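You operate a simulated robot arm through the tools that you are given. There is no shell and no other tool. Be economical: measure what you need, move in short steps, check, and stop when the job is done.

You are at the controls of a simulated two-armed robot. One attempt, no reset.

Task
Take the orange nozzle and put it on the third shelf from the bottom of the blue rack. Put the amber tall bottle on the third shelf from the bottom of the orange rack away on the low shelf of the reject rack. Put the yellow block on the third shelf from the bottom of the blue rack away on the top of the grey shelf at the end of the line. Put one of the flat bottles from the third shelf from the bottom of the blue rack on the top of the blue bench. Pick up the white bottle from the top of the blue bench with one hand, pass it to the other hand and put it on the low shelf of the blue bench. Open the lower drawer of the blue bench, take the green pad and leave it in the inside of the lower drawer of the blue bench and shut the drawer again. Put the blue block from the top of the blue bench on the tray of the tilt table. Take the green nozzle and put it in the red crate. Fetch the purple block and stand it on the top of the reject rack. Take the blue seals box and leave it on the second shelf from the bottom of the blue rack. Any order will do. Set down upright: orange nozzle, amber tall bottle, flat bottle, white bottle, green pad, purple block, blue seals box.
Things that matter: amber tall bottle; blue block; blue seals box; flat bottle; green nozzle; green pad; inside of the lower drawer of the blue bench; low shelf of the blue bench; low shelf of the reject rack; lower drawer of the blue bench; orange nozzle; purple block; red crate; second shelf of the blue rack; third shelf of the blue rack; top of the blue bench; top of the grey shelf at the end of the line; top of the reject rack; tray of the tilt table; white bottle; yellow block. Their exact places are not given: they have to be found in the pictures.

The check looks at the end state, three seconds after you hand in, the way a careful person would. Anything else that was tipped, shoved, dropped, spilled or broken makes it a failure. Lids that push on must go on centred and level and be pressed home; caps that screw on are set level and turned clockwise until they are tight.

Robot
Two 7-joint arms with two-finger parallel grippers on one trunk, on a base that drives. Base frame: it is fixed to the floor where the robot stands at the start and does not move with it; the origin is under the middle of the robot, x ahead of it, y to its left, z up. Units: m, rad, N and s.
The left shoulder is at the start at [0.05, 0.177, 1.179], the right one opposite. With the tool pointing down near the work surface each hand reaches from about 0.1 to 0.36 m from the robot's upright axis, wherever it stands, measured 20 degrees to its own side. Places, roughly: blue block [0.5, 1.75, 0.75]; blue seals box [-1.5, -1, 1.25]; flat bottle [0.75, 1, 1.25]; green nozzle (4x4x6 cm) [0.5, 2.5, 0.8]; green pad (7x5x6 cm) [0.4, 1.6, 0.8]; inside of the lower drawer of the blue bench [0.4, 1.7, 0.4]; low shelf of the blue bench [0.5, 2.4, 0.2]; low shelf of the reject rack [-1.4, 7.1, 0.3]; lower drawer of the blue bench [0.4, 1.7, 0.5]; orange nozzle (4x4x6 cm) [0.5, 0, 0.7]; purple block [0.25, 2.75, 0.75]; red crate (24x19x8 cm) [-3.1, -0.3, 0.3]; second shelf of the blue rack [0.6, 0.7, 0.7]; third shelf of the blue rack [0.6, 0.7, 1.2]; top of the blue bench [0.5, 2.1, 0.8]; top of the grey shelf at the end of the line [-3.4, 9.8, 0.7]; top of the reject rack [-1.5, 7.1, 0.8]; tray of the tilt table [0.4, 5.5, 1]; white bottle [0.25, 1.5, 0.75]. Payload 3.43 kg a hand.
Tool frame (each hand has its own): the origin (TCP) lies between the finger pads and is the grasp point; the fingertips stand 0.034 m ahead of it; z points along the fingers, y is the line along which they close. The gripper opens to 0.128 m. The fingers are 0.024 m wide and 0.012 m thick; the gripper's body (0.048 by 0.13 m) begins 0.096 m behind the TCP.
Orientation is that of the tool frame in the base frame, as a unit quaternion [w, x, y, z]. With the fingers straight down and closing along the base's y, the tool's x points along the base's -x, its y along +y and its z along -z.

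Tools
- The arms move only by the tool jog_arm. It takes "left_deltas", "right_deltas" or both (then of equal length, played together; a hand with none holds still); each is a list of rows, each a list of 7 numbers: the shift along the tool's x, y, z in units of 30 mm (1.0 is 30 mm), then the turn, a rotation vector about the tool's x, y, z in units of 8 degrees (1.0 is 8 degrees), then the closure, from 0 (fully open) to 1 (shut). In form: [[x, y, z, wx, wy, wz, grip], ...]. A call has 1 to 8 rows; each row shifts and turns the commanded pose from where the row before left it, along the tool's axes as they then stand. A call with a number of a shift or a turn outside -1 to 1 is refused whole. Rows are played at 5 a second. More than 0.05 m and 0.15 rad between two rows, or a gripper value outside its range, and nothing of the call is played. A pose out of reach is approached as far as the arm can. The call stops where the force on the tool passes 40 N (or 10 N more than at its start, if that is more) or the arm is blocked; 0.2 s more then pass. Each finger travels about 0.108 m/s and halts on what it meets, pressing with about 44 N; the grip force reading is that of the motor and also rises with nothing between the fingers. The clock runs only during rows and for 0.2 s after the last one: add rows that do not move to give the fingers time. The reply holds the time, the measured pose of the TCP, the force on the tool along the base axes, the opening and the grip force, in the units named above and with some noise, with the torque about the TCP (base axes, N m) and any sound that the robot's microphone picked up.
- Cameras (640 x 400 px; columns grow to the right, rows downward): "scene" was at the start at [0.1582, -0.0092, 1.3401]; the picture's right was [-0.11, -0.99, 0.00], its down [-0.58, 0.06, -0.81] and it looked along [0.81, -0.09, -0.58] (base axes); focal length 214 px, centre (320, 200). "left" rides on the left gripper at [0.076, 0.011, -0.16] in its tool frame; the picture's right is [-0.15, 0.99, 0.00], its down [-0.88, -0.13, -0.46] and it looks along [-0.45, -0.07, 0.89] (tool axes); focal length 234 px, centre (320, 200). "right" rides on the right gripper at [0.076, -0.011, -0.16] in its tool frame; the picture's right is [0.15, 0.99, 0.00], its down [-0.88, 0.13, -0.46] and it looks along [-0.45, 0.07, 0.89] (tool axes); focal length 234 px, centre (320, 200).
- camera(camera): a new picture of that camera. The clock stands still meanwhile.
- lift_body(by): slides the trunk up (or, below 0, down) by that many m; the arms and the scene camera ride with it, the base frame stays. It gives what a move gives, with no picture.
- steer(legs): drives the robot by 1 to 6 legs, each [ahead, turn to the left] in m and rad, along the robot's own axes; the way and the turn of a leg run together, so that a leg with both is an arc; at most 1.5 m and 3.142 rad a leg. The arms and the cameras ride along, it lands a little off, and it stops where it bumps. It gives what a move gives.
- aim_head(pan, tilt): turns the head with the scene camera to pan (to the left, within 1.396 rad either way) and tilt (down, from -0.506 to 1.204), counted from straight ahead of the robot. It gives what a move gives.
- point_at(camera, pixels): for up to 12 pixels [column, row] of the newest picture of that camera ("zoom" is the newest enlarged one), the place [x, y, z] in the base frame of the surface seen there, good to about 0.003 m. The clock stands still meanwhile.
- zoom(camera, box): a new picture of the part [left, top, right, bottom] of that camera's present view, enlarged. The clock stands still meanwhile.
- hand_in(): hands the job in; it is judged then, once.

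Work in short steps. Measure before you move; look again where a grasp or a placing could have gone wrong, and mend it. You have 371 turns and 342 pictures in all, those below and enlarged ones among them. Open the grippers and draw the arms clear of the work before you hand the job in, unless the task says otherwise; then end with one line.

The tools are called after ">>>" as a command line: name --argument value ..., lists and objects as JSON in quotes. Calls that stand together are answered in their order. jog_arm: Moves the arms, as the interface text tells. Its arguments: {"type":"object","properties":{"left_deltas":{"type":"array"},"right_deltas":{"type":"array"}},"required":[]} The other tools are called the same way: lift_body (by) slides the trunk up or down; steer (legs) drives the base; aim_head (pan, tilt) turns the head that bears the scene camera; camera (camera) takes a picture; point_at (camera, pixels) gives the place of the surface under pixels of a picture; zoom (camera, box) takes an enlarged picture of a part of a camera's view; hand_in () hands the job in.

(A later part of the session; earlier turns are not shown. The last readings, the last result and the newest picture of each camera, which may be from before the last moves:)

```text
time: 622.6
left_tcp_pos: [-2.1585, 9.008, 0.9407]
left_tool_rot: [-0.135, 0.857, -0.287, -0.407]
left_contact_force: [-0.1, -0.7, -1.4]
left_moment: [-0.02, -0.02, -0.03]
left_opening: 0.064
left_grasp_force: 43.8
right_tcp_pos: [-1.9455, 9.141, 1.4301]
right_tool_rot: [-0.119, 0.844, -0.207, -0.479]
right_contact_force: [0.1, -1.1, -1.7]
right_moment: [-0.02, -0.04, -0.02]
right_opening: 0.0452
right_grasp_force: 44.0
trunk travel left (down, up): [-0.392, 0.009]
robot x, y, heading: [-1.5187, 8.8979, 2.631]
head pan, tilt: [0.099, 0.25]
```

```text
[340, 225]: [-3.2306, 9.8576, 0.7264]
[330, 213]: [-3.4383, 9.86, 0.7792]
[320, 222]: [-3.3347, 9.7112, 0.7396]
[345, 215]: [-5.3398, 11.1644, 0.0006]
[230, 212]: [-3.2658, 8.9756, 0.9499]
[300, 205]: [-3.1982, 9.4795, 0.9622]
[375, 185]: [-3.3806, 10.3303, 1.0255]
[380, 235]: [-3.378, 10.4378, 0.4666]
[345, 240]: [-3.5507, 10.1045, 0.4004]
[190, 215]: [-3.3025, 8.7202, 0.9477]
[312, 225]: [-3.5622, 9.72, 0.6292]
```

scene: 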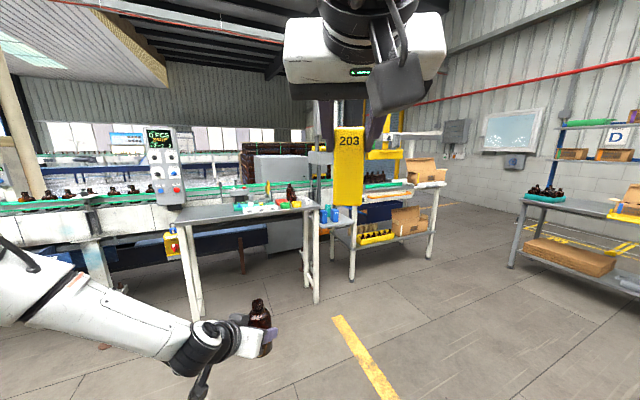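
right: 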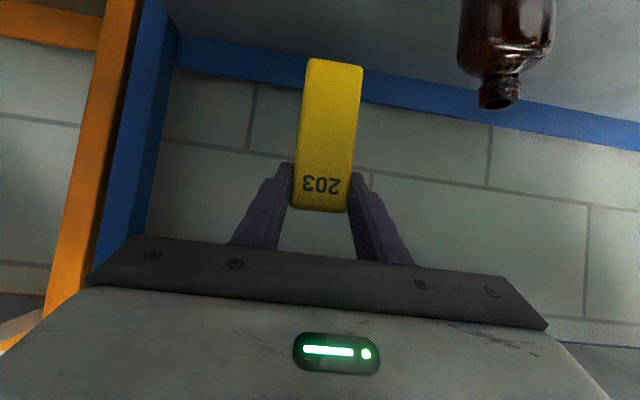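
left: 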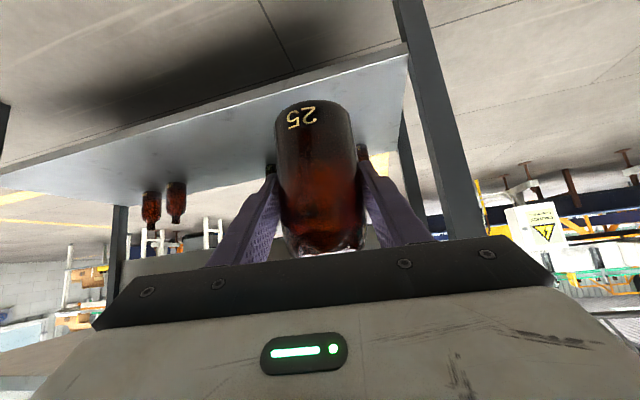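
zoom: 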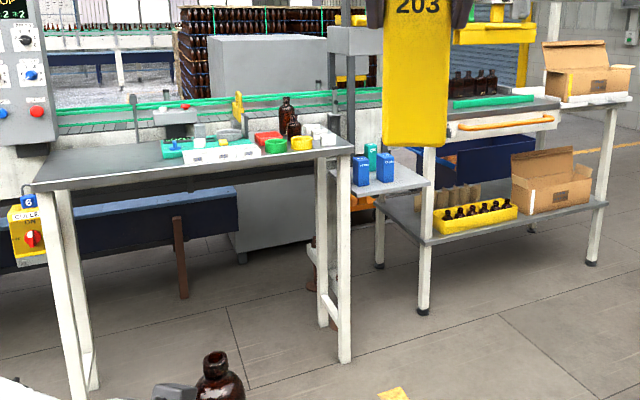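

The grey shelf is the small one at z≈0.727, (-3.2…-3.5, 9.7…9.95), between two tables, with small boxes on its left/back. I raise and tuck the left hand, then drive to face it.

>>> jog_arm --left_deltas '[[-0.77, 0.6, -0.637, 0, 0, 0, 1], [-0.77, 0.6, -0.637, 0, 0, 0, 1], [-0.77, 0.6, -0.637, 0, 0, 0, 1], [-0.77, 0.6, -0.637, 0, 0, 0, 1], [-0.77, 0.6, -0.637, 0, 0, 0, 1], [-0.77, 0.6, -0.637, 0, 0, 0, 1], [-0.77, 0, -0.637, 0, 0, 0, 1], [-0.77, 0, -0.637, 0, 0, 0, 1]]'

>>> jog_arm --left_deltas '[[0.637, 0, -0.77, 0, 0, 0, 1], [0.637, 0, -0.77, 0, 0, 0, 1], [0.637, 0, -0.77, 0, 0, 0, 1], [0.637, 0, -0.77, 0, 0, 0, 1], [0.637, 0, -0.77, 0, 0, 0, 1]]'

>>> steer --legs '[[0, -0.347], [1.25, 0], [0, 0.857]]'

>>> aim_head --pan 0.0 --tilt 0.5

>>> camera --camera "scene"

```text
time: 624.4
left_tcp_pos: [-2.221, 8.9217, 1.1807]
left_tool_rot: [-0.135, 0.857, -0.286, -0.407]
left_contact_force: [0.5, -0.1, -2.1]
left_moment: [-0.01, -0.03, -0.04]
left_opening: 0.0641
left_grasp_force: 44.1
right_tcp_pos: [-1.9464, 9.1413, 1.431]
right_tool_rot: [-0.119, 0.845, -0.207, -0.479]
right_contact_force: [1.2, -0.1, -1.7]
right_moment: [-0.04, -0.07, -0.02]
right_opening: 0.0453
right_grasp_force: 44.3
trunk travel left (down, up): [-0.392, 0.009]
robot x, y, heading: [-1.5186, 8.9002, 2.627]
head pan, tilt: [0.099, 0.25]
```

```text
time: 625.6
left_tcp_pos: [-2.1003, 8.8303, 1.1774]
left_tool_rot: [-0.135, 0.857, -0.286, -0.407]
left_contact_force: [0.2, -0.6, -1.7]
left_moment: [-0.03, 0.02, 0.03]
left_opening: 0.0641
left_grasp_force: 44.4
right_tcp_pos: [-1.9452, 9.1403, 1.4306]
right_tool_rot: [-0.119, 0.845, -0.207, -0.479]
right_contact_force: [0.4, 0.3, -0.9]
right_moment: [-0.01, -0.05, 0.01]
right_opening: 0.0451
right_grasp_force: 43.9
trunk travel left (down, up): [-0.392, 0.009]
robot x, y, heading: [-1.5195, 8.9001, 2.63]
head pan, tilt: [0.099, 0.25]
```

```text
time: 635.0
left_tcp_pos: [-2.7789, 9.4721, 1.1776]
left_tool_rot: [-0.028, 0.901, -0.061, -0.428]
left_contact_force: [0.9, 0.1, -1.6]
left_moment: [0.0, 0.02, 0.0]
left_opening: 0.0642
left_grasp_force: 43.8
right_tcp_pos: [-2.7957, 9.8194, 1.4299]
right_tool_rot: [0.005, 0.87, 0.013, -0.493]
right_contact_force: [0.7, 0.4, -1.4]
right_moment: [-0.01, -0.05, 0.0]
right_opening: 0.0453
right_grasp_force: 44.2
trunk travel left (down, up): [-0.392, 0.009]
robot x, y, heading: [-2.3082, 9.8198, 3.135]
head pan, tilt: [0.099, 0.25]
```

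```text
time: 635.8
left_tcp_pos: [-2.7791, 9.4724, 1.177]
left_tool_rot: [-0.027, 0.902, -0.06, -0.427]
left_contact_force: [0.3, 0.2, -2.3]
left_moment: [0.02, -0.02, 0.01]
left_opening: 0.0642
left_grasp_force: 44.2
right_tcp_pos: [-2.7945, 9.8193, 1.4307]
right_tool_rot: [0.005, 0.87, 0.013, -0.493]
right_contact_force: [-0.2, 0.0, -1.5]
right_moment: [0.0, -0.01, 0.01]
right_opening: 0.045
right_grasp_force: 43.9
trunk travel left (down, up): [-0.392, 0.009]
robot x, y, heading: [-2.3084, 9.8132, 3.141]
head pan, tilt: [0.0, 0.499]
```

```text
143 pictures are left
```

scene: 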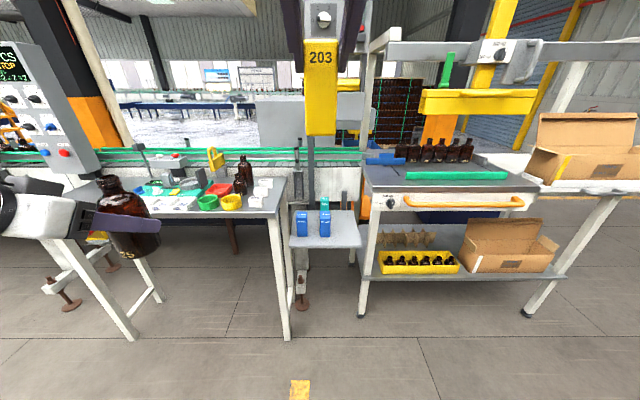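

I zoom and measure the grey shelf.

>>> zoom --camera "scene" --box '[260, 160, 400, 280]'

>>> point_at --camera "zoom" --pixels '[[420, 330], [380, 350], [200, 360], [460, 340], [300, 330], [300, 290], [190, 300], [420, 250], [380, 250], [130, 230], [470, 200], [350, 290]]'

```text
3.33 times, centred on (330, 220) of scene
```

zoom: 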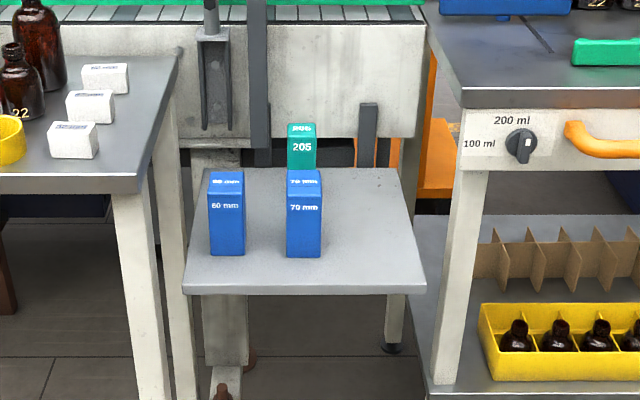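

```text
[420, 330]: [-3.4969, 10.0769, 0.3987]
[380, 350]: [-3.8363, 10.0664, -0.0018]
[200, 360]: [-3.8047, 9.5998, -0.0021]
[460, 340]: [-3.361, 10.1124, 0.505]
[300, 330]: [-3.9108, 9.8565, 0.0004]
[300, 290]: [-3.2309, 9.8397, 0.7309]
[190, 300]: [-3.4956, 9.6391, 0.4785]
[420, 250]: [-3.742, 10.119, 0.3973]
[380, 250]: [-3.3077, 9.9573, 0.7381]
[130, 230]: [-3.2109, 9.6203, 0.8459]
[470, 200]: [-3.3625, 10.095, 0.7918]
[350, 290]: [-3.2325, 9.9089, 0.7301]
```

Shelf surface is z 0.738; free area on its right around (-3.34, 9.945). I extend the right hand forward/right while tucking the left, then lower the trunk.

>>> jog_arm --right_deltas '[[-0.5, -0.53, 0.866, 0, 0, 0, 1], [-0.5, -0.53, 0.866, 0, 0, 0, 1], [-0.5, -0.53, 0.866, 0, 0, 0, 1], [-0.5, -0.53, 0.866, 0, 0, 0, 1], [-0.5, -0.53, 0.866, 0, 0, 0, 1], [-0.5, -0.53, 0.866, 0, 0, 0, 1], [-0.5, -0.53, 0.866, 0, 0, 0, 1], [-0.5, -0.53, 0.866, 0, 0, 0, 1]]' --left_deltas '[[0.637, 0, -0.77, 0, 0, 0, 1], [0.637, 0, -0.77, 0, 0, 0, 1], [0.637, 0, -0.77, 0, 0, 0, 1], [0, 0, 0, 0, 0, 0, 1], [0, 0, 0, 0, 0, 0, 1], [0, 0, 0, 0, 0, 0, 1], [0, 0, 0, 0, 0, 0, 1], [0, 0, 0, 0, 0, 0, 1]]'

>>> lift_body --by -0.39

>>> steer --legs '[[0.2, 0]]'

>>> camera --camera "scene"

>>> camera --camera "right"

```text
time: 637.6
left_tcp_pos: [-2.6907, 9.4594, 1.1747]
left_tool_rot: [-0.027, 0.902, -0.061, -0.427]
left_contact_force: [0.7, 0.0, -2.4]
left_moment: [-0.01, -0.01, 0.0]
left_opening: 0.0641
left_grasp_force: 43.5
right_tcp_pos: [-3.0412, 9.9408, 1.4268]
right_tool_rot: [0.005, 0.87, 0.014, -0.493]
right_contact_force: [0.0, 0.3, -2.1]
right_moment: [-0.03, -0.07, -0.01]
right_opening: 0.0452
right_grasp_force: 43.1
trunk travel left (down, up): [-0.392, 0.009]
robot x, y, heading: [-2.3078, 9.8179, 3.136]
head pan, tilt: [0.0, 0.499]
```

```text
time: 641.4
left_tcp_pos: [-2.6885, 9.4599, 0.7863]
left_tool_rot: [-0.028, 0.902, -0.061, -0.426]
left_contact_force: [0.6, 0.1, -2.4]
left_moment: [-0.02, -0.06, 0.02]
left_opening: 0.0641
left_grasp_force: 44.1
right_tcp_pos: [-3.0397, 9.942, 1.0365]
right_tool_rot: [0.005, 0.87, 0.013, -0.493]
right_contact_force: [-0.4, -0.2, -1.7]
right_moment: [0.04, -0.03, -0.02]
right_opening: 0.0452
right_grasp_force: 43.9
trunk travel left (down, up): [-0.002, 0.399]
robot x, y, heading: [-2.3055, 9.8167, 3.138]
head pan, tilt: [0.0, 0.499]
```

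```text
time: 642.9
left_tcp_pos: [-2.8894, 9.4605, 0.786]
left_tool_rot: [-0.028, 0.902, -0.063, -0.427]
left_contact_force: [0.8, -0.3, -2.0]
left_moment: [0.0, 0.01, 0.03]
left_opening: 0.064
left_grasp_force: 43.9
right_tcp_pos: [-3.239, 9.9447, 1.0378]
right_tool_rot: [0.004, 0.87, 0.011, -0.494]
right_contact_force: [-0.4, 0.7, -1.3]
right_moment: [-0.01, -0.02, 0.0]
right_opening: 0.0451
right_grasp_force: 43.9
trunk travel left (down, up): [-0.002, 0.399]
robot x, y, heading: [-2.508, 9.8194, 3.134]
head pan, tilt: [0.0, 0.499]
```

```text
141 pictures are left
```

scene: 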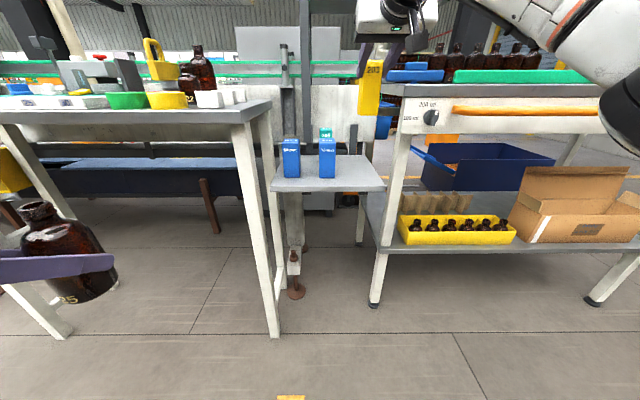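

```text
140 pictures are left
```

right: 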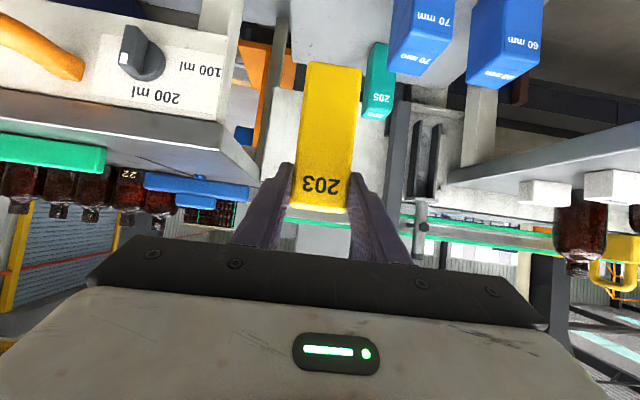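

Drive 0.08 m further and lower 0.17 m.

>>> steer --legs '[[0.08, 0]]'

>>> jog_arm --right_deltas '[[0.866, 0, 0.5, 0, 0, 0, 1], [0.866, 0, 0.5, 0, 0, 0, 1], [0.866, 0, 0.5, 0, 0, 0, 1], [0.866, 0, 0.5, 0, 0, 0, 1], [0.866, 0, 0.5, 0, 0, 0, 1], [0.5, 0, 0.29, 0, 0, 0, 1]]'

>>> camera --camera "right"

>>> camera --camera "scene"

```text
time: 644.0
left_tcp_pos: [-2.9695, 9.4625, 0.7861]
left_tool_rot: [-0.028, 0.901, -0.062, -0.428]
left_contact_force: [-0.6, 0.4, -2.0]
left_moment: [0.03, 0.0, 0.01]
left_opening: 0.0641
left_grasp_force: 44.1
right_tcp_pos: [-3.319, 9.9465, 1.0372]
right_tool_rot: [0.004, 0.87, 0.012, -0.493]
right_contact_force: [0.2, 0.5, -2.1]
right_moment: [-0.02, -0.04, 0.0]
right_opening: 0.0453
right_grasp_force: 43.6
trunk travel left (down, up): [-0.002, 0.399]
robot x, y, heading: [-2.5844, 9.8156, 3.132]
head pan, tilt: [0.0, 0.499]
```

```text
time: 645.4
left_tcp_pos: [-2.9688, 9.4624, 0.7865]
left_tool_rot: [-0.029, 0.902, -0.063, -0.427]
left_contact_force: [-0.1, 0.8, -1.6]
left_moment: [0.04, -0.05, -0.02]
left_opening: 0.064
left_grasp_force: 43.6
right_tcp_pos: [-3.3157, 9.9474, 0.8698]
right_tool_rot: [0.005, 0.87, 0.011, -0.493]
right_contact_force: [1.3, 0.2, -1.1]
right_moment: [0.0, -0.02, 0.04]
right_opening: 0.045
right_grasp_force: 43.8
trunk travel left (down, up): [-0.002, 0.399]
robot x, y, heading: [-2.5847, 9.8201, 3.136]
head pan, tilt: [0.0, 0.499]
```

```text
139 pictures are left
```

right: 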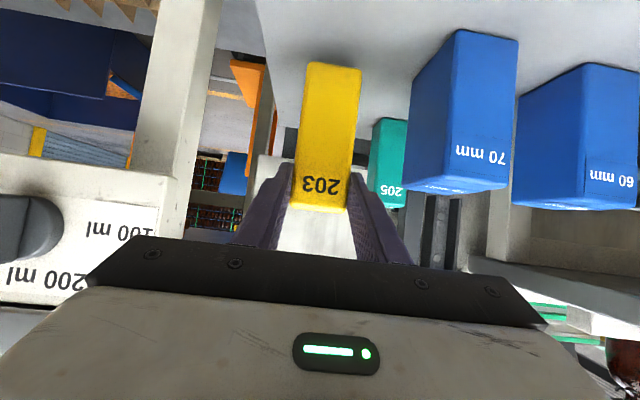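

```text
138 pictures are left
```

scene: 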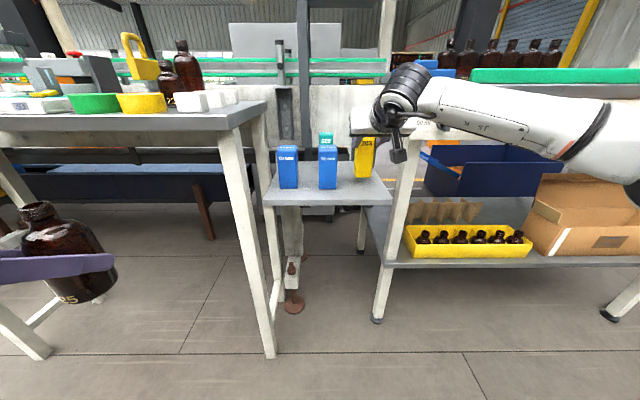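

Lower the last ~22 mm in small steps.

>>> jog_arm --right_deltas '[[0.45, 0, 0.26, 0, 0, 0, 1], [0.05, 0, 0.03, 0, 0, 0, 1], [0, 0, 0, 0, 0, 0, 1]]'

>>> jog_arm --right_deltas '[[0.08, 0, 0.045, 0, 0, 0, 1], [0, 0, 0, 0, 0, 0, 1]]'

>>> jog_arm --right_deltas '[[0.06, 0, 0.035, 0, 0, 0, 1], [0, 0, 0, 0, 0, 0, 1]]'

>>> jog_arm --right_deltas '[[0.06, 0, 0.035, 0, 0, 0, 1], [0, 0, 0, 0, 0, 0, 1]]'

```text
time: 646.2
left_tcp_pos: [-2.9687, 9.4623, 0.7864]
left_tool_rot: [-0.029, 0.901, -0.063, -0.427]
left_contact_force: [0.4, -0.1, -1.5]
left_moment: [0.0, -0.01, -0.02]
left_opening: 0.0642
left_grasp_force: 43.6
right_tcp_pos: [-3.3151, 9.9473, 0.8522]
right_tool_rot: [0.005, 0.87, 0.012, -0.494]
right_contact_force: [-0.7, -0.9, -1.3]
right_moment: [-0.01, -0.02, 0.01]
right_opening: 0.0452
right_grasp_force: 44.4
trunk travel left (down, up): [-0.002, 0.399]
robot x, y, heading: [-2.5853, 9.8178, 3.138]
head pan, tilt: [0.0, 0.499]
```

```text
time: 646.8
left_tcp_pos: [-2.9688, 9.4621, 0.7866]
left_tool_rot: [-0.028, 0.902, -0.062, -0.427]
left_contact_force: [0.7, 0.0, -2.7]
left_moment: [0.03, -0.03, -0.01]
left_opening: 0.0642
left_grasp_force: 44.0
right_tcp_pos: [-3.3138, 9.9471, 0.8497]
right_tool_rot: [0.005, 0.87, 0.011, -0.492]
right_contact_force: [-1.0, -0.2, -1.8]
right_moment: [-0.02, -0.02, -0.02]
right_opening: 0.0452
right_grasp_force: 44.2
trunk travel left (down, up): [-0.002, 0.399]
robot x, y, heading: [-2.5808, 9.8157, 3.134]
head pan, tilt: [0.0, 0.499]
```

```text
time: 647.4
left_tcp_pos: [-2.969, 9.4622, 0.7856]
left_tool_rot: [-0.028, 0.902, -0.062, -0.427]
left_contact_force: [0.1, -0.4, -2.2]
left_moment: [0.02, 0.01, 0.02]
left_opening: 0.0641
left_grasp_force: 43.8
right_tcp_pos: [-3.3155, 9.9458, 0.8474]
right_tool_rot: [0.005, 0.87, 0.011, -0.494]
right_contact_force: [-0.2, 0.2, 1.3]
right_moment: [0.02, 0.07, -0.02]
right_opening: 0.0452
right_grasp_force: 44.2
trunk travel left (down, up): [-0.002, 0.399]
robot x, y, heading: [-2.5846, 9.8182, 3.135]
head pan, tilt: [0.0, 0.499]
```

```text
time: 648.0
left_tcp_pos: [-2.9682, 9.4628, 0.786]
left_tool_rot: [-0.028, 0.901, -0.062, -0.428]
left_contact_force: [0.9, 0.2, -1.6]
left_moment: [-0.03, -0.03, 0.03]
left_opening: 0.0641
left_grasp_force: 43.8
right_tcp_pos: [-3.3148, 9.9462, 0.8483]
right_tool_rot: [0.004, 0.869, 0.01, -0.495]
right_contact_force: [1.3, 2.4, 7.6]
right_moment: [-0.04, 0.39, -0.07]
right_opening: 0.0454
right_grasp_force: 44.1
trunk travel left (down, up): [-0.002, 0.399]
robot x, y, heading: [-2.5833, 9.8183, 3.134]
head pan, tilt: [0.0, 0.499]
```

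Contact. Open a little and withdraw along the tool axis.

>>> jog_arm --right_deltas '[[0, 0, 0, 0, 0, 0, 0.75], [0, 0, 0, 0, 0, 0, 0.5], [0, 0, 0, 0, 0, 0, 0.5], [0, 0, -1, 0, 0, 0, 0.5], [0, 0, -1, 0, 0, 0, 0.5], [0, 0, -1, 0, 0, 0, 0.4], [0, 0, -1, 0, 0, 0, 0.3], [0, 0, -1, 0, 0, 0, 0.2]]'

>>> steer --legs '[[-0.25, 0]]'

>>> camera --camera "scene"

```text
time: 649.8
left_tcp_pos: [-2.97, 9.4616, 0.7857]
left_tool_rot: [-0.028, 0.901, -0.063, -0.428]
left_contact_force: [-0.2, -0.2, -1.4]
left_moment: [0.01, -0.02, -0.01]
left_opening: 0.0643
left_grasp_force: 44.0
right_tcp_pos: [-3.1865, 9.9499, 0.9219]
right_tool_rot: [0.005, 0.87, 0.011, -0.492]
right_contact_force: [-0.8, -0.7, 0.1]
right_moment: [-0.02, -0.01, -0.03]
right_opening: 0.1028
right_grasp_force: 0.1
trunk travel left (down, up): [-0.002, 0.399]
robot x, y, heading: [-2.5835, 9.8171, 3.14]
head pan, tilt: [0.0, 0.499]
```

```text
time: 651.6
left_tcp_pos: [-2.7154, 9.4609, 0.7864]
left_tool_rot: [-0.028, 0.902, -0.062, -0.427]
left_contact_force: [-0.2, -0.4, -1.5]
left_moment: [0.02, -0.04, 0.01]
left_opening: 0.0643
left_grasp_force: 43.6
right_tcp_pos: [-2.9326, 9.9484, 0.9215]
right_tool_rot: [0.003, 0.87, 0.011, -0.493]
right_contact_force: [0.4, -0.3, -0.5]
right_moment: [0.02, -0.01, 0.02]
right_opening: 0.1024
right_grasp_force: 0.0
trunk travel left (down, up): [-0.002, 0.399]
robot x, y, heading: [-2.3297, 9.8132, 3.139]
head pan, tilt: [0.0, 0.499]
```

```text
137 pictures are left
```

scene: 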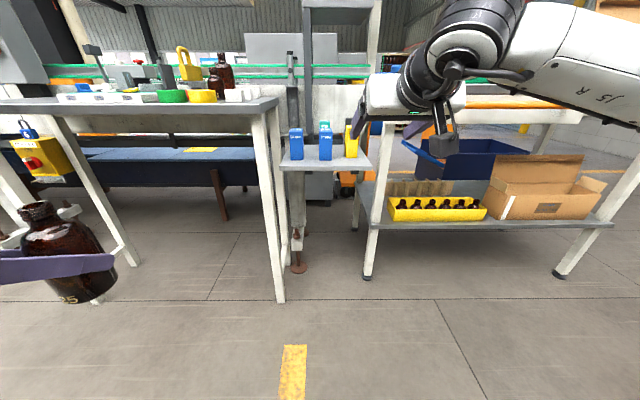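

The yellow block stands on the grey shelf. Before resorting to a regrasp, I test if the left arm can go low from this more outward position.

>>> jog_arm --left_deltas '[[0.77, 0, 0.637, 0, 0, 0, 1], [0.77, 0, 0.637, 0, 0, 0, 1], [0.77, 0, 0.637, 0, 0, 0, 1], [0.77, 0, 0.637, 0, 0, 0, 1], [0.77, 0, 0.637, 0, 0, 0, 1], [0.77, 0, 0.637, 0, 0, 0, 1], [0.77, 0, 0.637, 0, 0, 0, 1], [0.77, 0, 0.637, 0, 0, 0, 1]]'

>>> aim_head --pan 0.8 --tilt 0.6

>>> camera --camera "scene"

```text
time: 653.4
left_tcp_pos: [-2.7289, 9.4468, 0.5534]
left_tool_rot: [-0.027, 0.901, -0.064, -0.428]
left_contact_force: [-1.9, -0.1, 0.0]
left_moment: [-0.03, -0.25, -0.02]
left_opening: 0.0637
left_grasp_force: 43.8
left hand out of reach, approached as far as the arm can: row 1, 2, 3
right_tcp_pos: [-2.9318, 9.9472, 0.9209]
right_tool_rot: [0.005, 0.87, 0.012, -0.492]
right_contact_force: [0.0, 0.1, 0.0]
right_moment: [-0.01, -0.01, -0.01]
right_opening: 0.1024
right_grasp_force: 0.1
trunk travel left (down, up): [-0.002, 0.399]
robot x, y, heading: [-2.3304, 9.8124, 3.135]
head pan, tilt: [0.0, 0.499]
```

```text
time: 654.6
left_tcp_pos: [-2.7265, 9.4454, 0.5497]
left_tool_rot: [-0.028, 0.902, -0.063, -0.426]
left_contact_force: [0.1, 0.0, -1.5]
left_moment: [-0.03, -0.03, -0.02]
left_opening: 0.0643
left_grasp_force: 44.2
right_tcp_pos: [-2.9317, 9.9487, 0.9225]
right_tool_rot: [0.003, 0.87, 0.011, -0.493]
right_contact_force: [0.2, 0.6, -0.5]
right_moment: [-0.03, 0.03, -0.01]
right_opening: 0.1025
right_grasp_force: 0.1
trunk travel left (down, up): [-0.002, 0.399]
robot x, y, heading: [-2.3279, 9.8153, 3.135]
head pan, tilt: [0.799, 0.6]
```

```text
136 pictures are left
```

scene: 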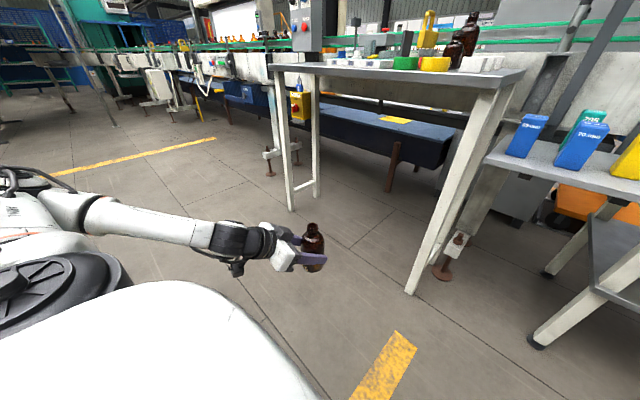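

It works now: the elbow swung to a lower posture. Continue down.

>>> jog_arm --left_deltas '[[0.77, 0, 0.637, 0, 0, 0, 1], [0.77, 0, 0.637, 0, 0, 0, 1], [0.77, 0, 0.637, 0, 0, 0, 1], [0.77, 0, 0.637, 0, 0, 0, 1]]'

```text
time: 655.6
left_tcp_pos: [-2.7175, 9.407, 0.4902]
left_tool_rot: [-0.03, 0.902, -0.064, -0.426]
left_contact_force: [-0.1, -0.8, -2.2]
left_moment: [0.0, -0.03, 0.03]
left_opening: 0.0641
left_grasp_force: 44.2
left hand out of reach, approached as far as the arm can: row 2, 3, 4
right_tcp_pos: [-2.9327, 9.949, 0.9222]
right_tool_rot: [0.004, 0.87, 0.011, -0.493]
right_contact_force: [-0.4, 0.4, 1.3]
right_moment: [-0.02, -0.03, -0.01]
right_opening: 0.1025
right_grasp_force: 0.1
trunk travel left (down, up): [-0.002, 0.399]
robot x, y, heading: [-2.332, 9.8132, 3.135]
head pan, tilt: [0.799, 0.6]
```

At z 0.49. I try extending forward and inward at this height, as the right arm did.

>>> jog_arm --left_deltas '[[-0.637, -0.6, 0.77, 0, 0, 0, 1], [-0.637, -0.6, 0.77, 0, 0, 0, 1], [-0.637, -0.6, 0.77, 0, 0, 0, 1], [-0.637, -0.6, 0.77, 0, 0, 0, 1], [-0.637, -0.6, 0.77, 0, 0, 0, 1], [0, -0.6, 0, 0, 0, 0, 1], [0, -0.6, 0, 0, 0, 0, 1]]'

>>> jog_arm --left_deltas '[[0.77, 0, 0.637, 0, 0, 0, 1], [0.77, 0, 0.637, 0, 0, 0, 1], [0.77, 0, 0.637, 0, 0, 0, 1], [0.77, 0, 0.637, 0, 0, 0, 1]]'

```text
time: 657.2
left_tcp_pos: [-2.8396, 9.527, 0.5322]
left_tool_rot: [-0.028, 0.902, -0.062, -0.427]
left_contact_force: [-0.1, -0.7, -1.7]
left_moment: [0.01, -0.02, -0.02]
left_opening: 0.0643
left_grasp_force: 43.9
left hand out of reach, approached as far as the arm can: row 1, 2, 3, 4
right_tcp_pos: [-2.9323, 9.947, 0.9225]
right_tool_rot: [0.005, 0.87, 0.012, -0.493]
right_contact_force: [0.1, 0.2, 0.0]
right_moment: [0.04, -0.02, 0.02]
right_opening: 0.1022
right_grasp_force: 0.1
trunk travel left (down, up): [-0.002, 0.399]
robot x, y, heading: [-2.3272, 9.8141, 3.132]
head pan, tilt: [0.799, 0.6]
```

```text
time: 658.2
left_tcp_pos: [-2.8393, 9.5248, 0.4124]
left_tool_rot: [-0.027, 0.901, -0.062, -0.428]
left_contact_force: [0.0, -0.2, -2.0]
left_moment: [0.03, -0.03, 0.0]
left_opening: 0.064
left_grasp_force: 44.1
right_tcp_pos: [-2.9312, 9.9474, 0.9221]
right_tool_rot: [0.004, 0.87, 0.011, -0.493]
right_contact_force: [0.3, 0.7, 0.1]
right_moment: [0.03, -0.01, -0.01]
right_opening: 0.1022
right_grasp_force: 0.0
trunk travel left (down, up): [-0.002, 0.399]
robot x, y, heading: [-2.3293, 9.8151, 3.136]
head pan, tilt: [0.799, 0.6]
```

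Now it reaches z 0.41 freely. I verify it can reach 0.345 and return.

>>> jog_arm --left_deltas '[[0.77, 0, 0.637, 0, 0, 0, 1], [0.77, 0, 0.637, 0, 0, 0, 1], [0.2, 0, 0.17, 0, 0, 0, 1], [0, 0, 0, 0, 0, 0, 1], [-0.97, 0, -0.8, 0, 0, 0, 1], [-0.5, 0, -0.4, 0, 0, 0, 1]]'

```text
time: 659.6
left_tcp_pos: [-2.8417, 9.5267, 0.4028]
left_tool_rot: [-0.028, 0.901, -0.062, -0.428]
left_contact_force: [0.7, 1.1, -1.5]
left_moment: [0.01, -0.03, 0.01]
left_opening: 0.0641
left_grasp_force: 43.7
right_tcp_pos: [-2.933, 9.9463, 0.9219]
right_tool_rot: [0.005, 0.87, 0.011, -0.494]
right_contact_force: [0.3, -0.2, -0.9]
right_moment: [0.01, 0.02, 0.02]
right_opening: 0.1022
right_grasp_force: 0.0
trunk travel left (down, up): [-0.002, 0.399]
robot x, y, heading: [-2.3325, 9.8147, 3.135]
head pan, tilt: [0.799, 0.6]
```

Good. I tuck the right hand back and drive to the aisle side of the reject rack.

>>> jog_arm --right_deltas '[[0.5, 0, -0.866, 0, 0, 0, 0.2], [0.5, 0, -0.866, 0, 0, 0, 0.4], [0.5, 0, -0.866, 0, 0, 0, 0.6], [0.5, 0, -0.866, 0, 0, 0, 0.8], [0.5, 0, -0.866, 0, 0, 0, 0.8], [0.5, 0, -0.866, 0, 0, 0, 0.8]]'

>>> steer --legs '[[0, 2.41], [1.5, 0], [0.9, 0], [0, -0.834], [1.1, 0]]'

>>> steer --legs '[[0, -1.571]]'

>>> aim_head --pan 0.2 --tilt 0.6

>>> camera --camera "scene"

```text
time: 661.0
left_tcp_pos: [-2.8416, 9.5268, 0.4024]
left_tool_rot: [-0.028, 0.902, -0.062, -0.427]
left_contact_force: [-1.0, -0.3, -2.0]
left_moment: [0.03, -0.03, 0.0]
left_opening: 0.064
left_grasp_force: 43.9
right_tcp_pos: [-2.7507, 9.9511, 0.9265]
right_tool_rot: [0.004, 0.87, 0.01, -0.493]
right_contact_force: [-0.1, -0.5, 0.1]
right_moment: [0.01, 0.0, -0.03]
right_opening: 0.0257
right_grasp_force: 0.2
trunk travel left (down, up): [-0.002, 0.399]
robot x, y, heading: [-2.332, 9.8172, 3.133]
head pan, tilt: [0.799, 0.6]
```

```text
time: 686.0
left_tcp_pos: [-0.3045, 6.5224, 0.4026]
left_tool_rot: [0.279, 0.686, 0.588, -0.324]
left_contact_force: [-0.5, 0.3, -2.1]
left_moment: [0.04, -0.03, 0.0]
left_opening: 0.0642
left_grasp_force: 44.2
right_tcp_pos: [-0.7273, 6.6181, 0.9262]
right_tool_rot: [0.349, 0.612, 0.618, -0.349]
right_contact_force: [0.3, -0.1, 1.1]
right_moment: [0.02, 0.01, -0.01]
right_opening: 0.0255
right_grasp_force: 0.0
trunk travel left (down, up): [-0.002, 0.399]
robot x, y, heading: [-0.5848, 7.0364, -1.594]
head pan, tilt: [0.799, 0.6]
```

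```text
time: 690.2
left_tcp_pos: [-1.1087, 6.7686, 0.4009]
left_tool_rot: [-0.037, 0.9, -0.081, -0.427]
left_contact_force: [-0.1, 0.8, -2.8]
left_moment: [0.02, -0.02, 0.02]
left_opening: 0.0637
left_grasp_force: 44.2
right_tcp_pos: [-1.0024, 7.1874, 0.926]
right_tool_rot: [-0.006, 0.87, -0.007, -0.493]
right_contact_force: [-0.4, 0.0, 0.5]
right_moment: [-0.02, -0.02, 0.02]
right_opening: 0.0256
right_grasp_force: 0.1
trunk travel left (down, up): [-0.002, 0.399]
robot x, y, heading: [-0.5855, 7.0364, 3.092]
head pan, tilt: [0.799, 0.6]
```

```text
time: 691.2
left_tcp_pos: [-1.1085, 6.7681, 0.4013]
left_tool_rot: [-0.037, 0.9, -0.081, -0.427]
left_contact_force: [-0.1, -0.2, -2.9]
left_moment: [-0.02, -0.03, 0.0]
left_opening: 0.0641
left_grasp_force: 43.7
right_tcp_pos: [-1.0009, 7.1871, 0.9273]
right_tool_rot: [-0.006, 0.87, -0.007, -0.493]
right_contact_force: [0.2, 0.2, 0.3]
right_moment: [0.01, -0.01, -0.01]
right_opening: 0.0256
right_grasp_force: 0.1
trunk travel left (down, up): [-0.002, 0.399]
robot x, y, heading: [-0.5846, 7.0371, 3.096]
head pan, tilt: [0.201, 0.6]
```

```text
135 pictures are left
```

scene: 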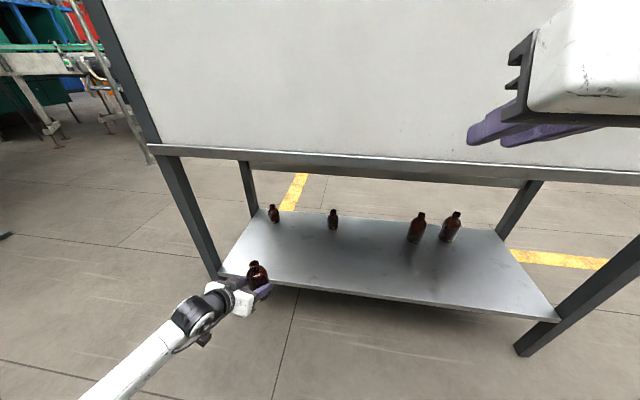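

I extend the left hand 0.09 m and drive 0.11 m, keeping the right hand off the panel.

>>> jog_arm --left_deltas '[[-0.637, 0, 0.77, 0, 0, 0, 1], [-0.637, 0, 0.77, 0, 0, 0, 1], [-0.637, 0, 0.77, 0, 0, 0, 1]]'

>>> steer --legs '[[0.11, 0]]'

>>> camera --camera "left"

>>> point_at --camera "left" --pixels '[[310, 104], [300, 115], [250, 150], [330, 200]]'

```text
time: 692.0
left_tcp_pos: [-1.1969, 6.7836, 0.4028]
left_tool_rot: [-0.038, 0.9, -0.082, -0.426]
left_contact_force: [0.4, 0.5, -2.5]
left_moment: [-0.01, -0.03, -0.01]
left_opening: 0.0638
left_grasp_force: 43.9
right_tcp_pos: [-1.0022, 7.1885, 0.926]
right_tool_rot: [-0.006, 0.87, -0.007, -0.493]
right_contact_force: [0.9, 0.6, 0.8]
right_moment: [0.01, 0.0, 0.0]
right_opening: 0.0257
right_grasp_force: 0.1
trunk travel left (down, up): [-0.002, 0.399]
robot x, y, heading: [-0.5864, 7.0372, 3.094]
head pan, tilt: [0.201, 0.6]
```

```text
time: 693.2
left_tcp_pos: [-1.3064, 6.789, 0.4024]
left_tool_rot: [-0.037, 0.9, -0.082, -0.427]
left_contact_force: [-0.1, -0.6, -1.5]
left_moment: [0.0, -0.03, 0.03]
left_opening: 0.064
left_grasp_force: 43.7
right_tcp_pos: [-1.1103, 7.193, 0.9265]
right_tool_rot: [-0.006, 0.87, -0.007, -0.492]
right_contact_force: [-0.8, 0.7, -0.1]
right_moment: [0.01, 0.01, 0.05]
right_opening: 0.0257
right_grasp_force: 0.0
trunk travel left (down, up): [-0.002, 0.399]
robot x, y, heading: [-0.6964, 7.0405, 3.091]
head pan, tilt: [0.201, 0.6]
```

```text
134 pictures are left
```

left: 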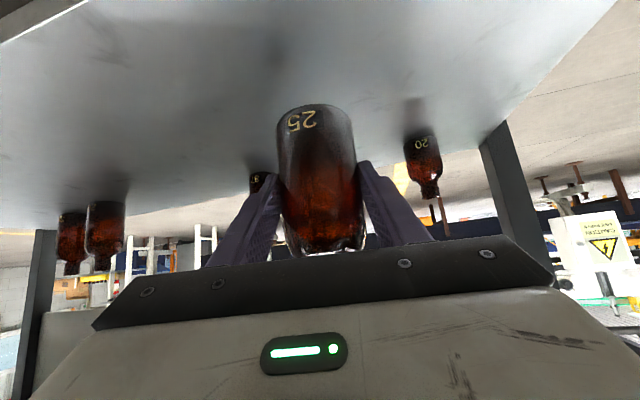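

```text
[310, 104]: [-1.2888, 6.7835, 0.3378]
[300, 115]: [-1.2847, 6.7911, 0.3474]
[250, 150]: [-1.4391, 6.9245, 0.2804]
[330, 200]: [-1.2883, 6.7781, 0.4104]
```

Bottle bottom is at 0.337; shelf 0.280. Lower ~50 mm then small steps.

>>> jog_arm --left_deltas '[[0.77, 0, 0.637, 0, 0, 0, 1], [0.46, 0, 0.38, 0, 0, 0, 1], [0, 0, 0, 0, 0, 0, 1]]'

>>> jog_arm --left_deltas '[[0.1, 0, 0.08, 0, 0, 0, 1], [0, 0, 0, 0, 0, 0, 1]]'

>>> jog_arm --left_deltas '[[0.06, 0, 0.05, 0, 0, 0, 1], [0, 0, 0, 0, 0, 0, 1]]'

>>> jog_arm --left_deltas '[[0.06, 0, 0.05, 0, 0, 0, 1], [0, 0, 0, 0, 0, 0, 1]]'

```text
time: 694.0
left_tcp_pos: [-1.3058, 6.7894, 0.3541]
left_tool_rot: [-0.037, 0.9, -0.081, -0.427]
left_contact_force: [-0.3, -1.0, -2.7]
left_moment: [0.02, -0.03, -0.02]
left_opening: 0.0639
left_grasp_force: 44.3
right_tcp_pos: [-1.1124, 7.1942, 0.9266]
right_tool_rot: [-0.007, 0.87, -0.008, -0.493]
right_contact_force: [0.4, -1.0, 1.2]
right_moment: [0.0, 0.02, 0.02]
right_opening: 0.0254
right_grasp_force: 0.1
trunk travel left (down, up): [-0.002, 0.399]
robot x, y, heading: [-0.6908, 7.0422, 3.087]
head pan, tilt: [0.201, 0.6]
```

```text
time: 694.6
left_tcp_pos: [-1.307, 6.7888, 0.3505]
left_tool_rot: [-0.037, 0.9, -0.082, -0.427]
left_contact_force: [-1.3, 0.0, -1.7]
left_moment: [-0.01, 0.0, -0.01]
left_opening: 0.0638
left_grasp_force: 44.1
right_tcp_pos: [-1.1109, 7.193, 0.9265]
right_tool_rot: [-0.006, 0.869, -0.007, -0.494]
right_contact_force: [0.1, 0.7, 0.0]
right_moment: [-0.03, 0.04, -0.02]
right_opening: 0.0258
right_grasp_force: 0.1
trunk travel left (down, up): [-0.002, 0.399]
robot x, y, heading: [-0.6964, 7.0411, 3.091]
head pan, tilt: [0.201, 0.6]
```

```text
time: 695.2
left_tcp_pos: [-1.3063, 6.79, 0.3473]
left_tool_rot: [-0.037, 0.901, -0.082, -0.425]
left_contact_force: [0.7, -0.2, -3.0]
left_moment: [0.06, -0.02, 0.0]
left_opening: 0.0639
left_grasp_force: 44.2
right_tcp_pos: [-1.1106, 7.1936, 0.9265]
right_tool_rot: [-0.007, 0.87, -0.008, -0.492]
right_contact_force: [0.2, 0.1, 0.2]
right_moment: [0.0, -0.01, -0.02]
right_opening: 0.0258
right_grasp_force: 0.1
trunk travel left (down, up): [-0.002, 0.399]
robot x, y, heading: [-0.6946, 7.0413, 3.092]
head pan, tilt: [0.201, 0.6]
```

```text
time: 695.8
left_tcp_pos: [-1.3059, 6.7903, 0.3455]
left_tool_rot: [-0.038, 0.9, -0.082, -0.427]
left_contact_force: [0.1, 0.1, 1.8]
left_moment: [0.07, 0.06, 0.01]
left_opening: 0.0639
left_grasp_force: 43.7
right_tcp_pos: [-1.1107, 7.1932, 0.9264]
right_tool_rot: [-0.007, 0.87, -0.008, -0.493]
right_contact_force: [-1.0, 0.4, -0.6]
right_moment: [-0.01, 0.0, -0.02]
right_opening: 0.0254
right_grasp_force: 0.0
trunk travel left (down, up): [-0.002, 0.399]
robot x, y, heading: [-0.6938, 7.0399, 3.094]
head pan, tilt: [0.201, 0.6]
```

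Contact. Open fully and back straight out.

>>> jog_arm --left_deltas '[[0, 0, 0, 0, 0, 0, 0.6], [0, 0, 0, 0, 0, 0, 0.3], [0, 0, 0, 0, 0, 0, 0], [0, 0, 0, 0, 0, 0, 0]]'

>>> camera --camera "left"

>>> steer --legs '[[-0.18, 0]]'

>>> camera --camera "scene"

```text
time: 696.8
left_tcp_pos: [-1.3067, 6.7897, 0.3459]
left_tool_rot: [-0.038, 0.9, -0.082, -0.427]
left_contact_force: [0.2, -0.5, 0.0]
left_moment: [0.02, -0.02, 0.0]
left_opening: 0.1282
left_grasp_force: 0.1
right_tcp_pos: [-1.1114, 7.1937, 0.9253]
right_tool_rot: [-0.007, 0.87, -0.008, -0.493]
right_contact_force: [-0.1, 0.6, -0.8]
right_moment: [-0.02, 0.01, 0.01]
right_opening: 0.0254
right_grasp_force: 0.0
trunk travel left (down, up): [-0.002, 0.399]
robot x, y, heading: [-0.6939, 7.039, 3.093]
head pan, tilt: [0.201, 0.6]
```

```text
133 pictures are left
```

left: 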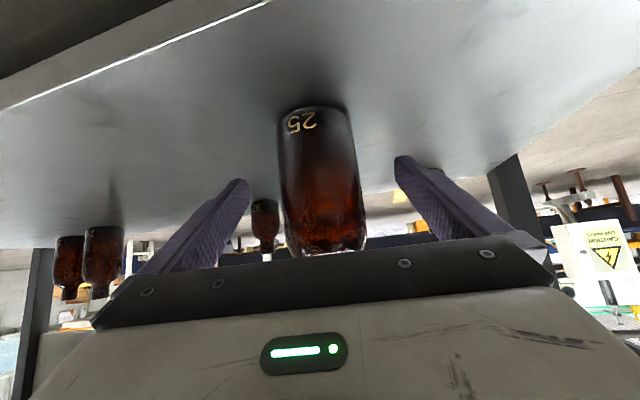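

```text
time: 698.3
left_tcp_pos: [-1.1265, 6.7803, 0.3457]
left_tool_rot: [-0.038, 0.9, -0.082, -0.427]
left_contact_force: [0.0, -0.4, 0.2]
left_moment: [-0.01, -0.01, 0.03]
left_opening: 0.1282
left_grasp_force: 0.1
right_tcp_pos: [-0.931, 7.1855, 0.9254]
right_tool_rot: [-0.005, 0.87, -0.006, -0.493]
right_contact_force: [-0.5, 0.8, 0.8]
right_moment: [0.03, -0.04, 0.02]
right_opening: 0.0254
right_grasp_force: 0.2
trunk travel left (down, up): [-0.002, 0.399]
robot x, y, heading: [-0.5179, 7.0333, 3.096]
head pan, tilt: [0.201, 0.6]
```

```text
132 pictures are left
```

scene: 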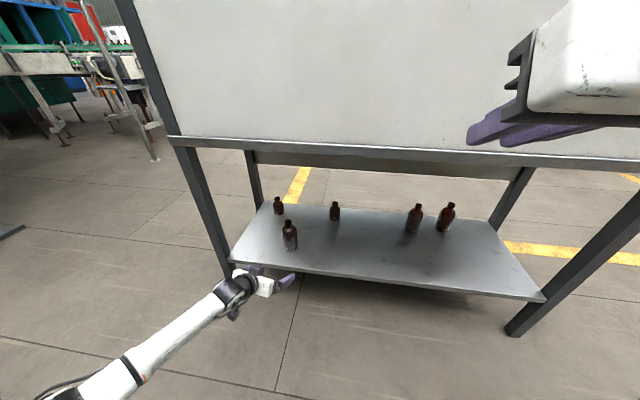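

The amber bottle stands on the low shelf. Now the green nozzle: I raise the arms and drive back down the aisle.

>>> lift_body --by 0.39

>>> jog_arm --left_deltas '[[-0.77, 0, -0.637, 0, 0, 0, 0], [-0.77, 0, -0.637, 0, 0, 0, 0], [-0.77, 0, -0.637, 0, 0, 0, 0], [-0.77, 0, -0.637, 0, 0, 0, 0], [-0.77, 0, -0.637, 0, 0, 0, 0], [-0.77, 0, -0.637, 0, 0, 0, 0], [-0.77, 0, -0.637, 0, 0, 0, 0], [-0.77, 0, -0.637, 0, 0, 0, 0]]'

>>> steer --legs '[[0, 1.62], [1.5, 0], [1.5, 0]]'

>>> jog_arm --left_deltas '[[-0.77, 0, -0.637, 0, 0, 0, 0], [-0.77, 0, -0.637, 0, 0, 0, 0], [-0.77, 0, -0.637, 0, 0, 0, 0], [0.637, 0, -0.77, 0, 0, 0, 0], [0.637, 0, -0.77, 0, 0, 0, 0], [0.637, 0, -0.77, 0, 0, 0, 0], [0.637, 0, -0.77, 0, 0, 0, 0]]'

>>> aim_head --pan 0.0 --tilt 0.3

>>> camera --camera "scene"

```text
time: 702.1
left_tcp_pos: [-1.1267, 6.78, 0.7366]
left_tool_rot: [-0.037, 0.9, -0.081, -0.426]
left_contact_force: [-0.2, 0.4, -0.2]
left_moment: [-0.01, 0.01, 0.0]
left_opening: 0.1276
left_grasp_force: 0.1
right_tcp_pos: [-0.9327, 7.1846, 1.3165]
right_tool_rot: [-0.006, 0.87, -0.007, -0.494]
right_contact_force: [0.1, -0.8, 0.1]
right_moment: [-0.02, -0.02, 0.02]
right_opening: 0.0255
right_grasp_force: 0.0
trunk travel left (down, up): [-0.392, 0.009]
robot x, y, heading: [-0.5192, 7.0375, 3.093]
head pan, tilt: [0.201, 0.6]
```

```text
time: 703.9
left_tcp_pos: [-1.1271, 6.7813, 0.9749]
left_tool_rot: [-0.037, 0.9, -0.081, -0.426]
left_contact_force: [0.2, -0.1, -0.1]
left_moment: [0.01, 0.0, -0.01]
left_opening: 0.128
left_grasp_force: 0.0
right_tcp_pos: [-0.9316, 7.1853, 1.3173]
right_tool_rot: [-0.005, 0.87, -0.006, -0.493]
right_contact_force: [-0.5, 0.1, -0.4]
right_moment: [0.01, 0.03, 0.0]
right_opening: 0.0256
right_grasp_force: 0.1
trunk travel left (down, up): [-0.392, 0.009]
robot x, y, heading: [-0.5156, 7.0337, 3.093]
head pan, tilt: [0.201, 0.6]
```

```text
time: 721.9
left_tcp_pos: [-0.2383, 3.5153, 0.9742]
left_tool_rot: [0.286, 0.673, 0.603, -0.318]
left_contact_force: [-0.1, -0.8, -0.9]
left_moment: [-0.01, 0.01, 0.04]
left_opening: 0.1282
left_grasp_force: 0.0
right_tcp_pos: [-0.6542, 3.6831, 1.3157]
right_tool_rot: [0.357, 0.598, 0.631, -0.341]
right_contact_force: [0.8, -0.1, -0.3]
right_moment: [0.05, 0.0, -0.01]
right_opening: 0.0255
right_grasp_force: 0.0
trunk travel left (down, up): [-0.392, 0.009]
robot x, y, heading: [-0.5357, 4.107, -1.542]
head pan, tilt: [0.201, 0.6]
```

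```text
time: 723.5
left_tcp_pos: [-0.2253, 3.6366, 1.0643]
left_tool_rot: [0.286, 0.674, 0.602, -0.319]
left_contact_force: [0.2, 0.4, -0.2]
left_moment: [-0.03, -0.03, 0.0]
left_opening: 0.1283
left_grasp_force: 0.1
right_tcp_pos: [-0.6543, 3.6828, 1.316]
right_tool_rot: [0.357, 0.598, 0.632, -0.34]
right_contact_force: [-0.2, 0.3, 0.7]
right_moment: [0.01, -0.01, 0.01]
right_opening: 0.0259
right_grasp_force: 0.0
trunk travel left (down, up): [-0.392, 0.009]
robot x, y, heading: [-0.5324, 4.1074, -1.548]
head pan, tilt: [0.201, 0.6]
```

```text
time: 724.3
left_tcp_pos: [-0.2251, 3.6346, 1.0638]
left_tool_rot: [0.287, 0.673, 0.602, -0.319]
left_contact_force: [-0.4, 0.3, -0.4]
left_moment: [0.04, 0.01, -0.02]
left_opening: 0.1281
left_grasp_force: 0.1
right_tcp_pos: [-0.6538, 3.6818, 1.3154]
right_tool_rot: [0.357, 0.598, 0.631, -0.34]
right_contact_force: [-0.5, -0.7, 0.3]
right_moment: [0.01, 0.02, 0.0]
right_opening: 0.0254
right_grasp_force: 0.1
trunk travel left (down, up): [-0.392, 0.009]
robot x, y, heading: [-0.5318, 4.104, -1.549]
head pan, tilt: [0.0, 0.3]
```

```text
131 pictures are left
```

scene: 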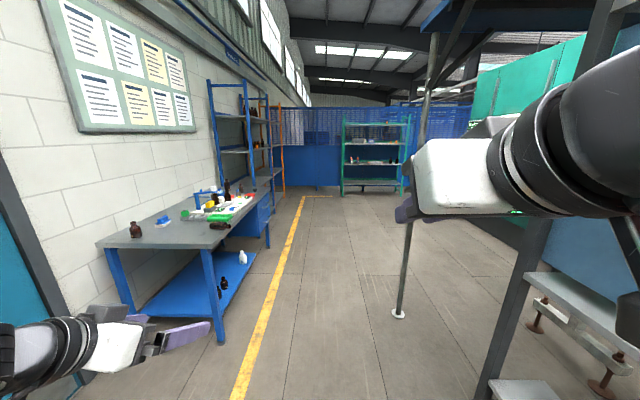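

Something dark near (220,226) on the bench looks low; I zoom to check bottle 30.

>>> zoom --camera "scene" --box '[90, 170, 290, 310]'

>>> point_at --camera "scene" --pixels '[[220, 226], [215, 225], [228, 226], [136, 230], [160, 222]]'

```text
2.86 times, centred on (190, 240) of scene
```

zoom: 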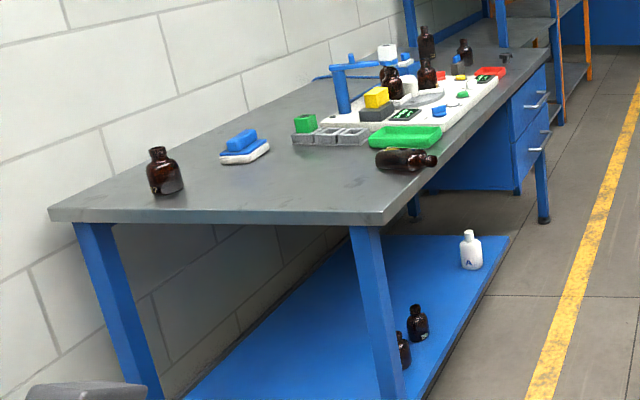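

```text
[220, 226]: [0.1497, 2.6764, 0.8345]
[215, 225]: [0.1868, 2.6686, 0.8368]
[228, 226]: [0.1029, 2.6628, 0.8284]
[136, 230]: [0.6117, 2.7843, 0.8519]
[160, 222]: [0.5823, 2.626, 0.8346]
```

Bottle 30 has been tipped over — evidently by the purple block's bottom as I backed away. I must stand it up again. I drive in front of it and look from above.

>>> steer --legs '[[1.38, 0], [0, 1.549]]'

>>> aim_head --pan 0.0 --tilt 0.6

>>> camera --camera "scene"

```text
time: 734.8
left_tcp_pos: [-0.0121, 3.035, 1.0642]
left_tool_rot: [0.427, 0.071, 0.901, -0.033]
left_contact_force: [-0.5, 0.3, 0.3]
left_moment: [0.0, -0.01, 0.0]
left_opening: 0.1281
left_grasp_force: 0.0
right_tcp_pos: [-0.0782, 2.6086, 1.3166]
right_tool_rot: [0.494, -0.003, 0.87, -0.001]
right_contact_force: [0.6, -0.9, -0.4]
right_moment: [-0.02, -0.01, 0.01]
right_opening: 0.0252
right_grasp_force: 0.0
trunk travel left (down, up): [-0.392, 0.009]
robot x, y, heading: [-0.4984, 2.7535, -0.02]
head pan, tilt: [0.0, 0.3]
```

```text
time: 735.6
left_tcp_pos: [-0.0131, 3.0362, 1.0641]
left_tool_rot: [0.426, 0.071, 0.901, -0.033]
left_contact_force: [0.1, 0.3, 0.2]
left_moment: [-0.02, -0.01, 0.02]
left_opening: 0.1279
left_grasp_force: 0.0
right_tcp_pos: [-0.0796, 2.6076, 1.3158]
right_tool_rot: [0.494, -0.003, 0.87, 0.0]
right_contact_force: [0.0, 0.0, -0.3]
right_moment: [0.01, 0.0, 0.0]
right_opening: 0.0255
right_grasp_force: 0.0
trunk travel left (down, up): [-0.392, 0.009]
robot x, y, heading: [-0.4961, 2.7492, -0.026]
head pan, tilt: [0.0, 0.6]
```

```text
129 pictures are left
```

scene: 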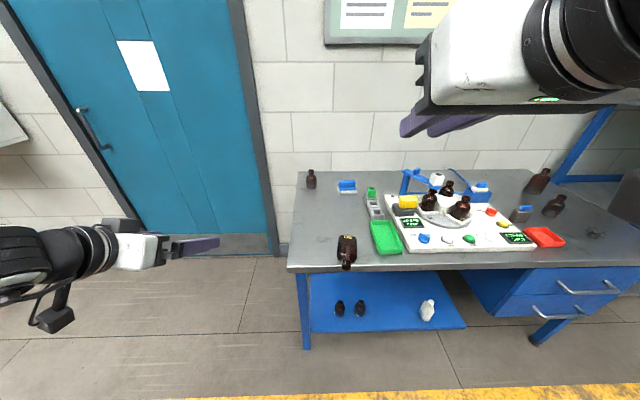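

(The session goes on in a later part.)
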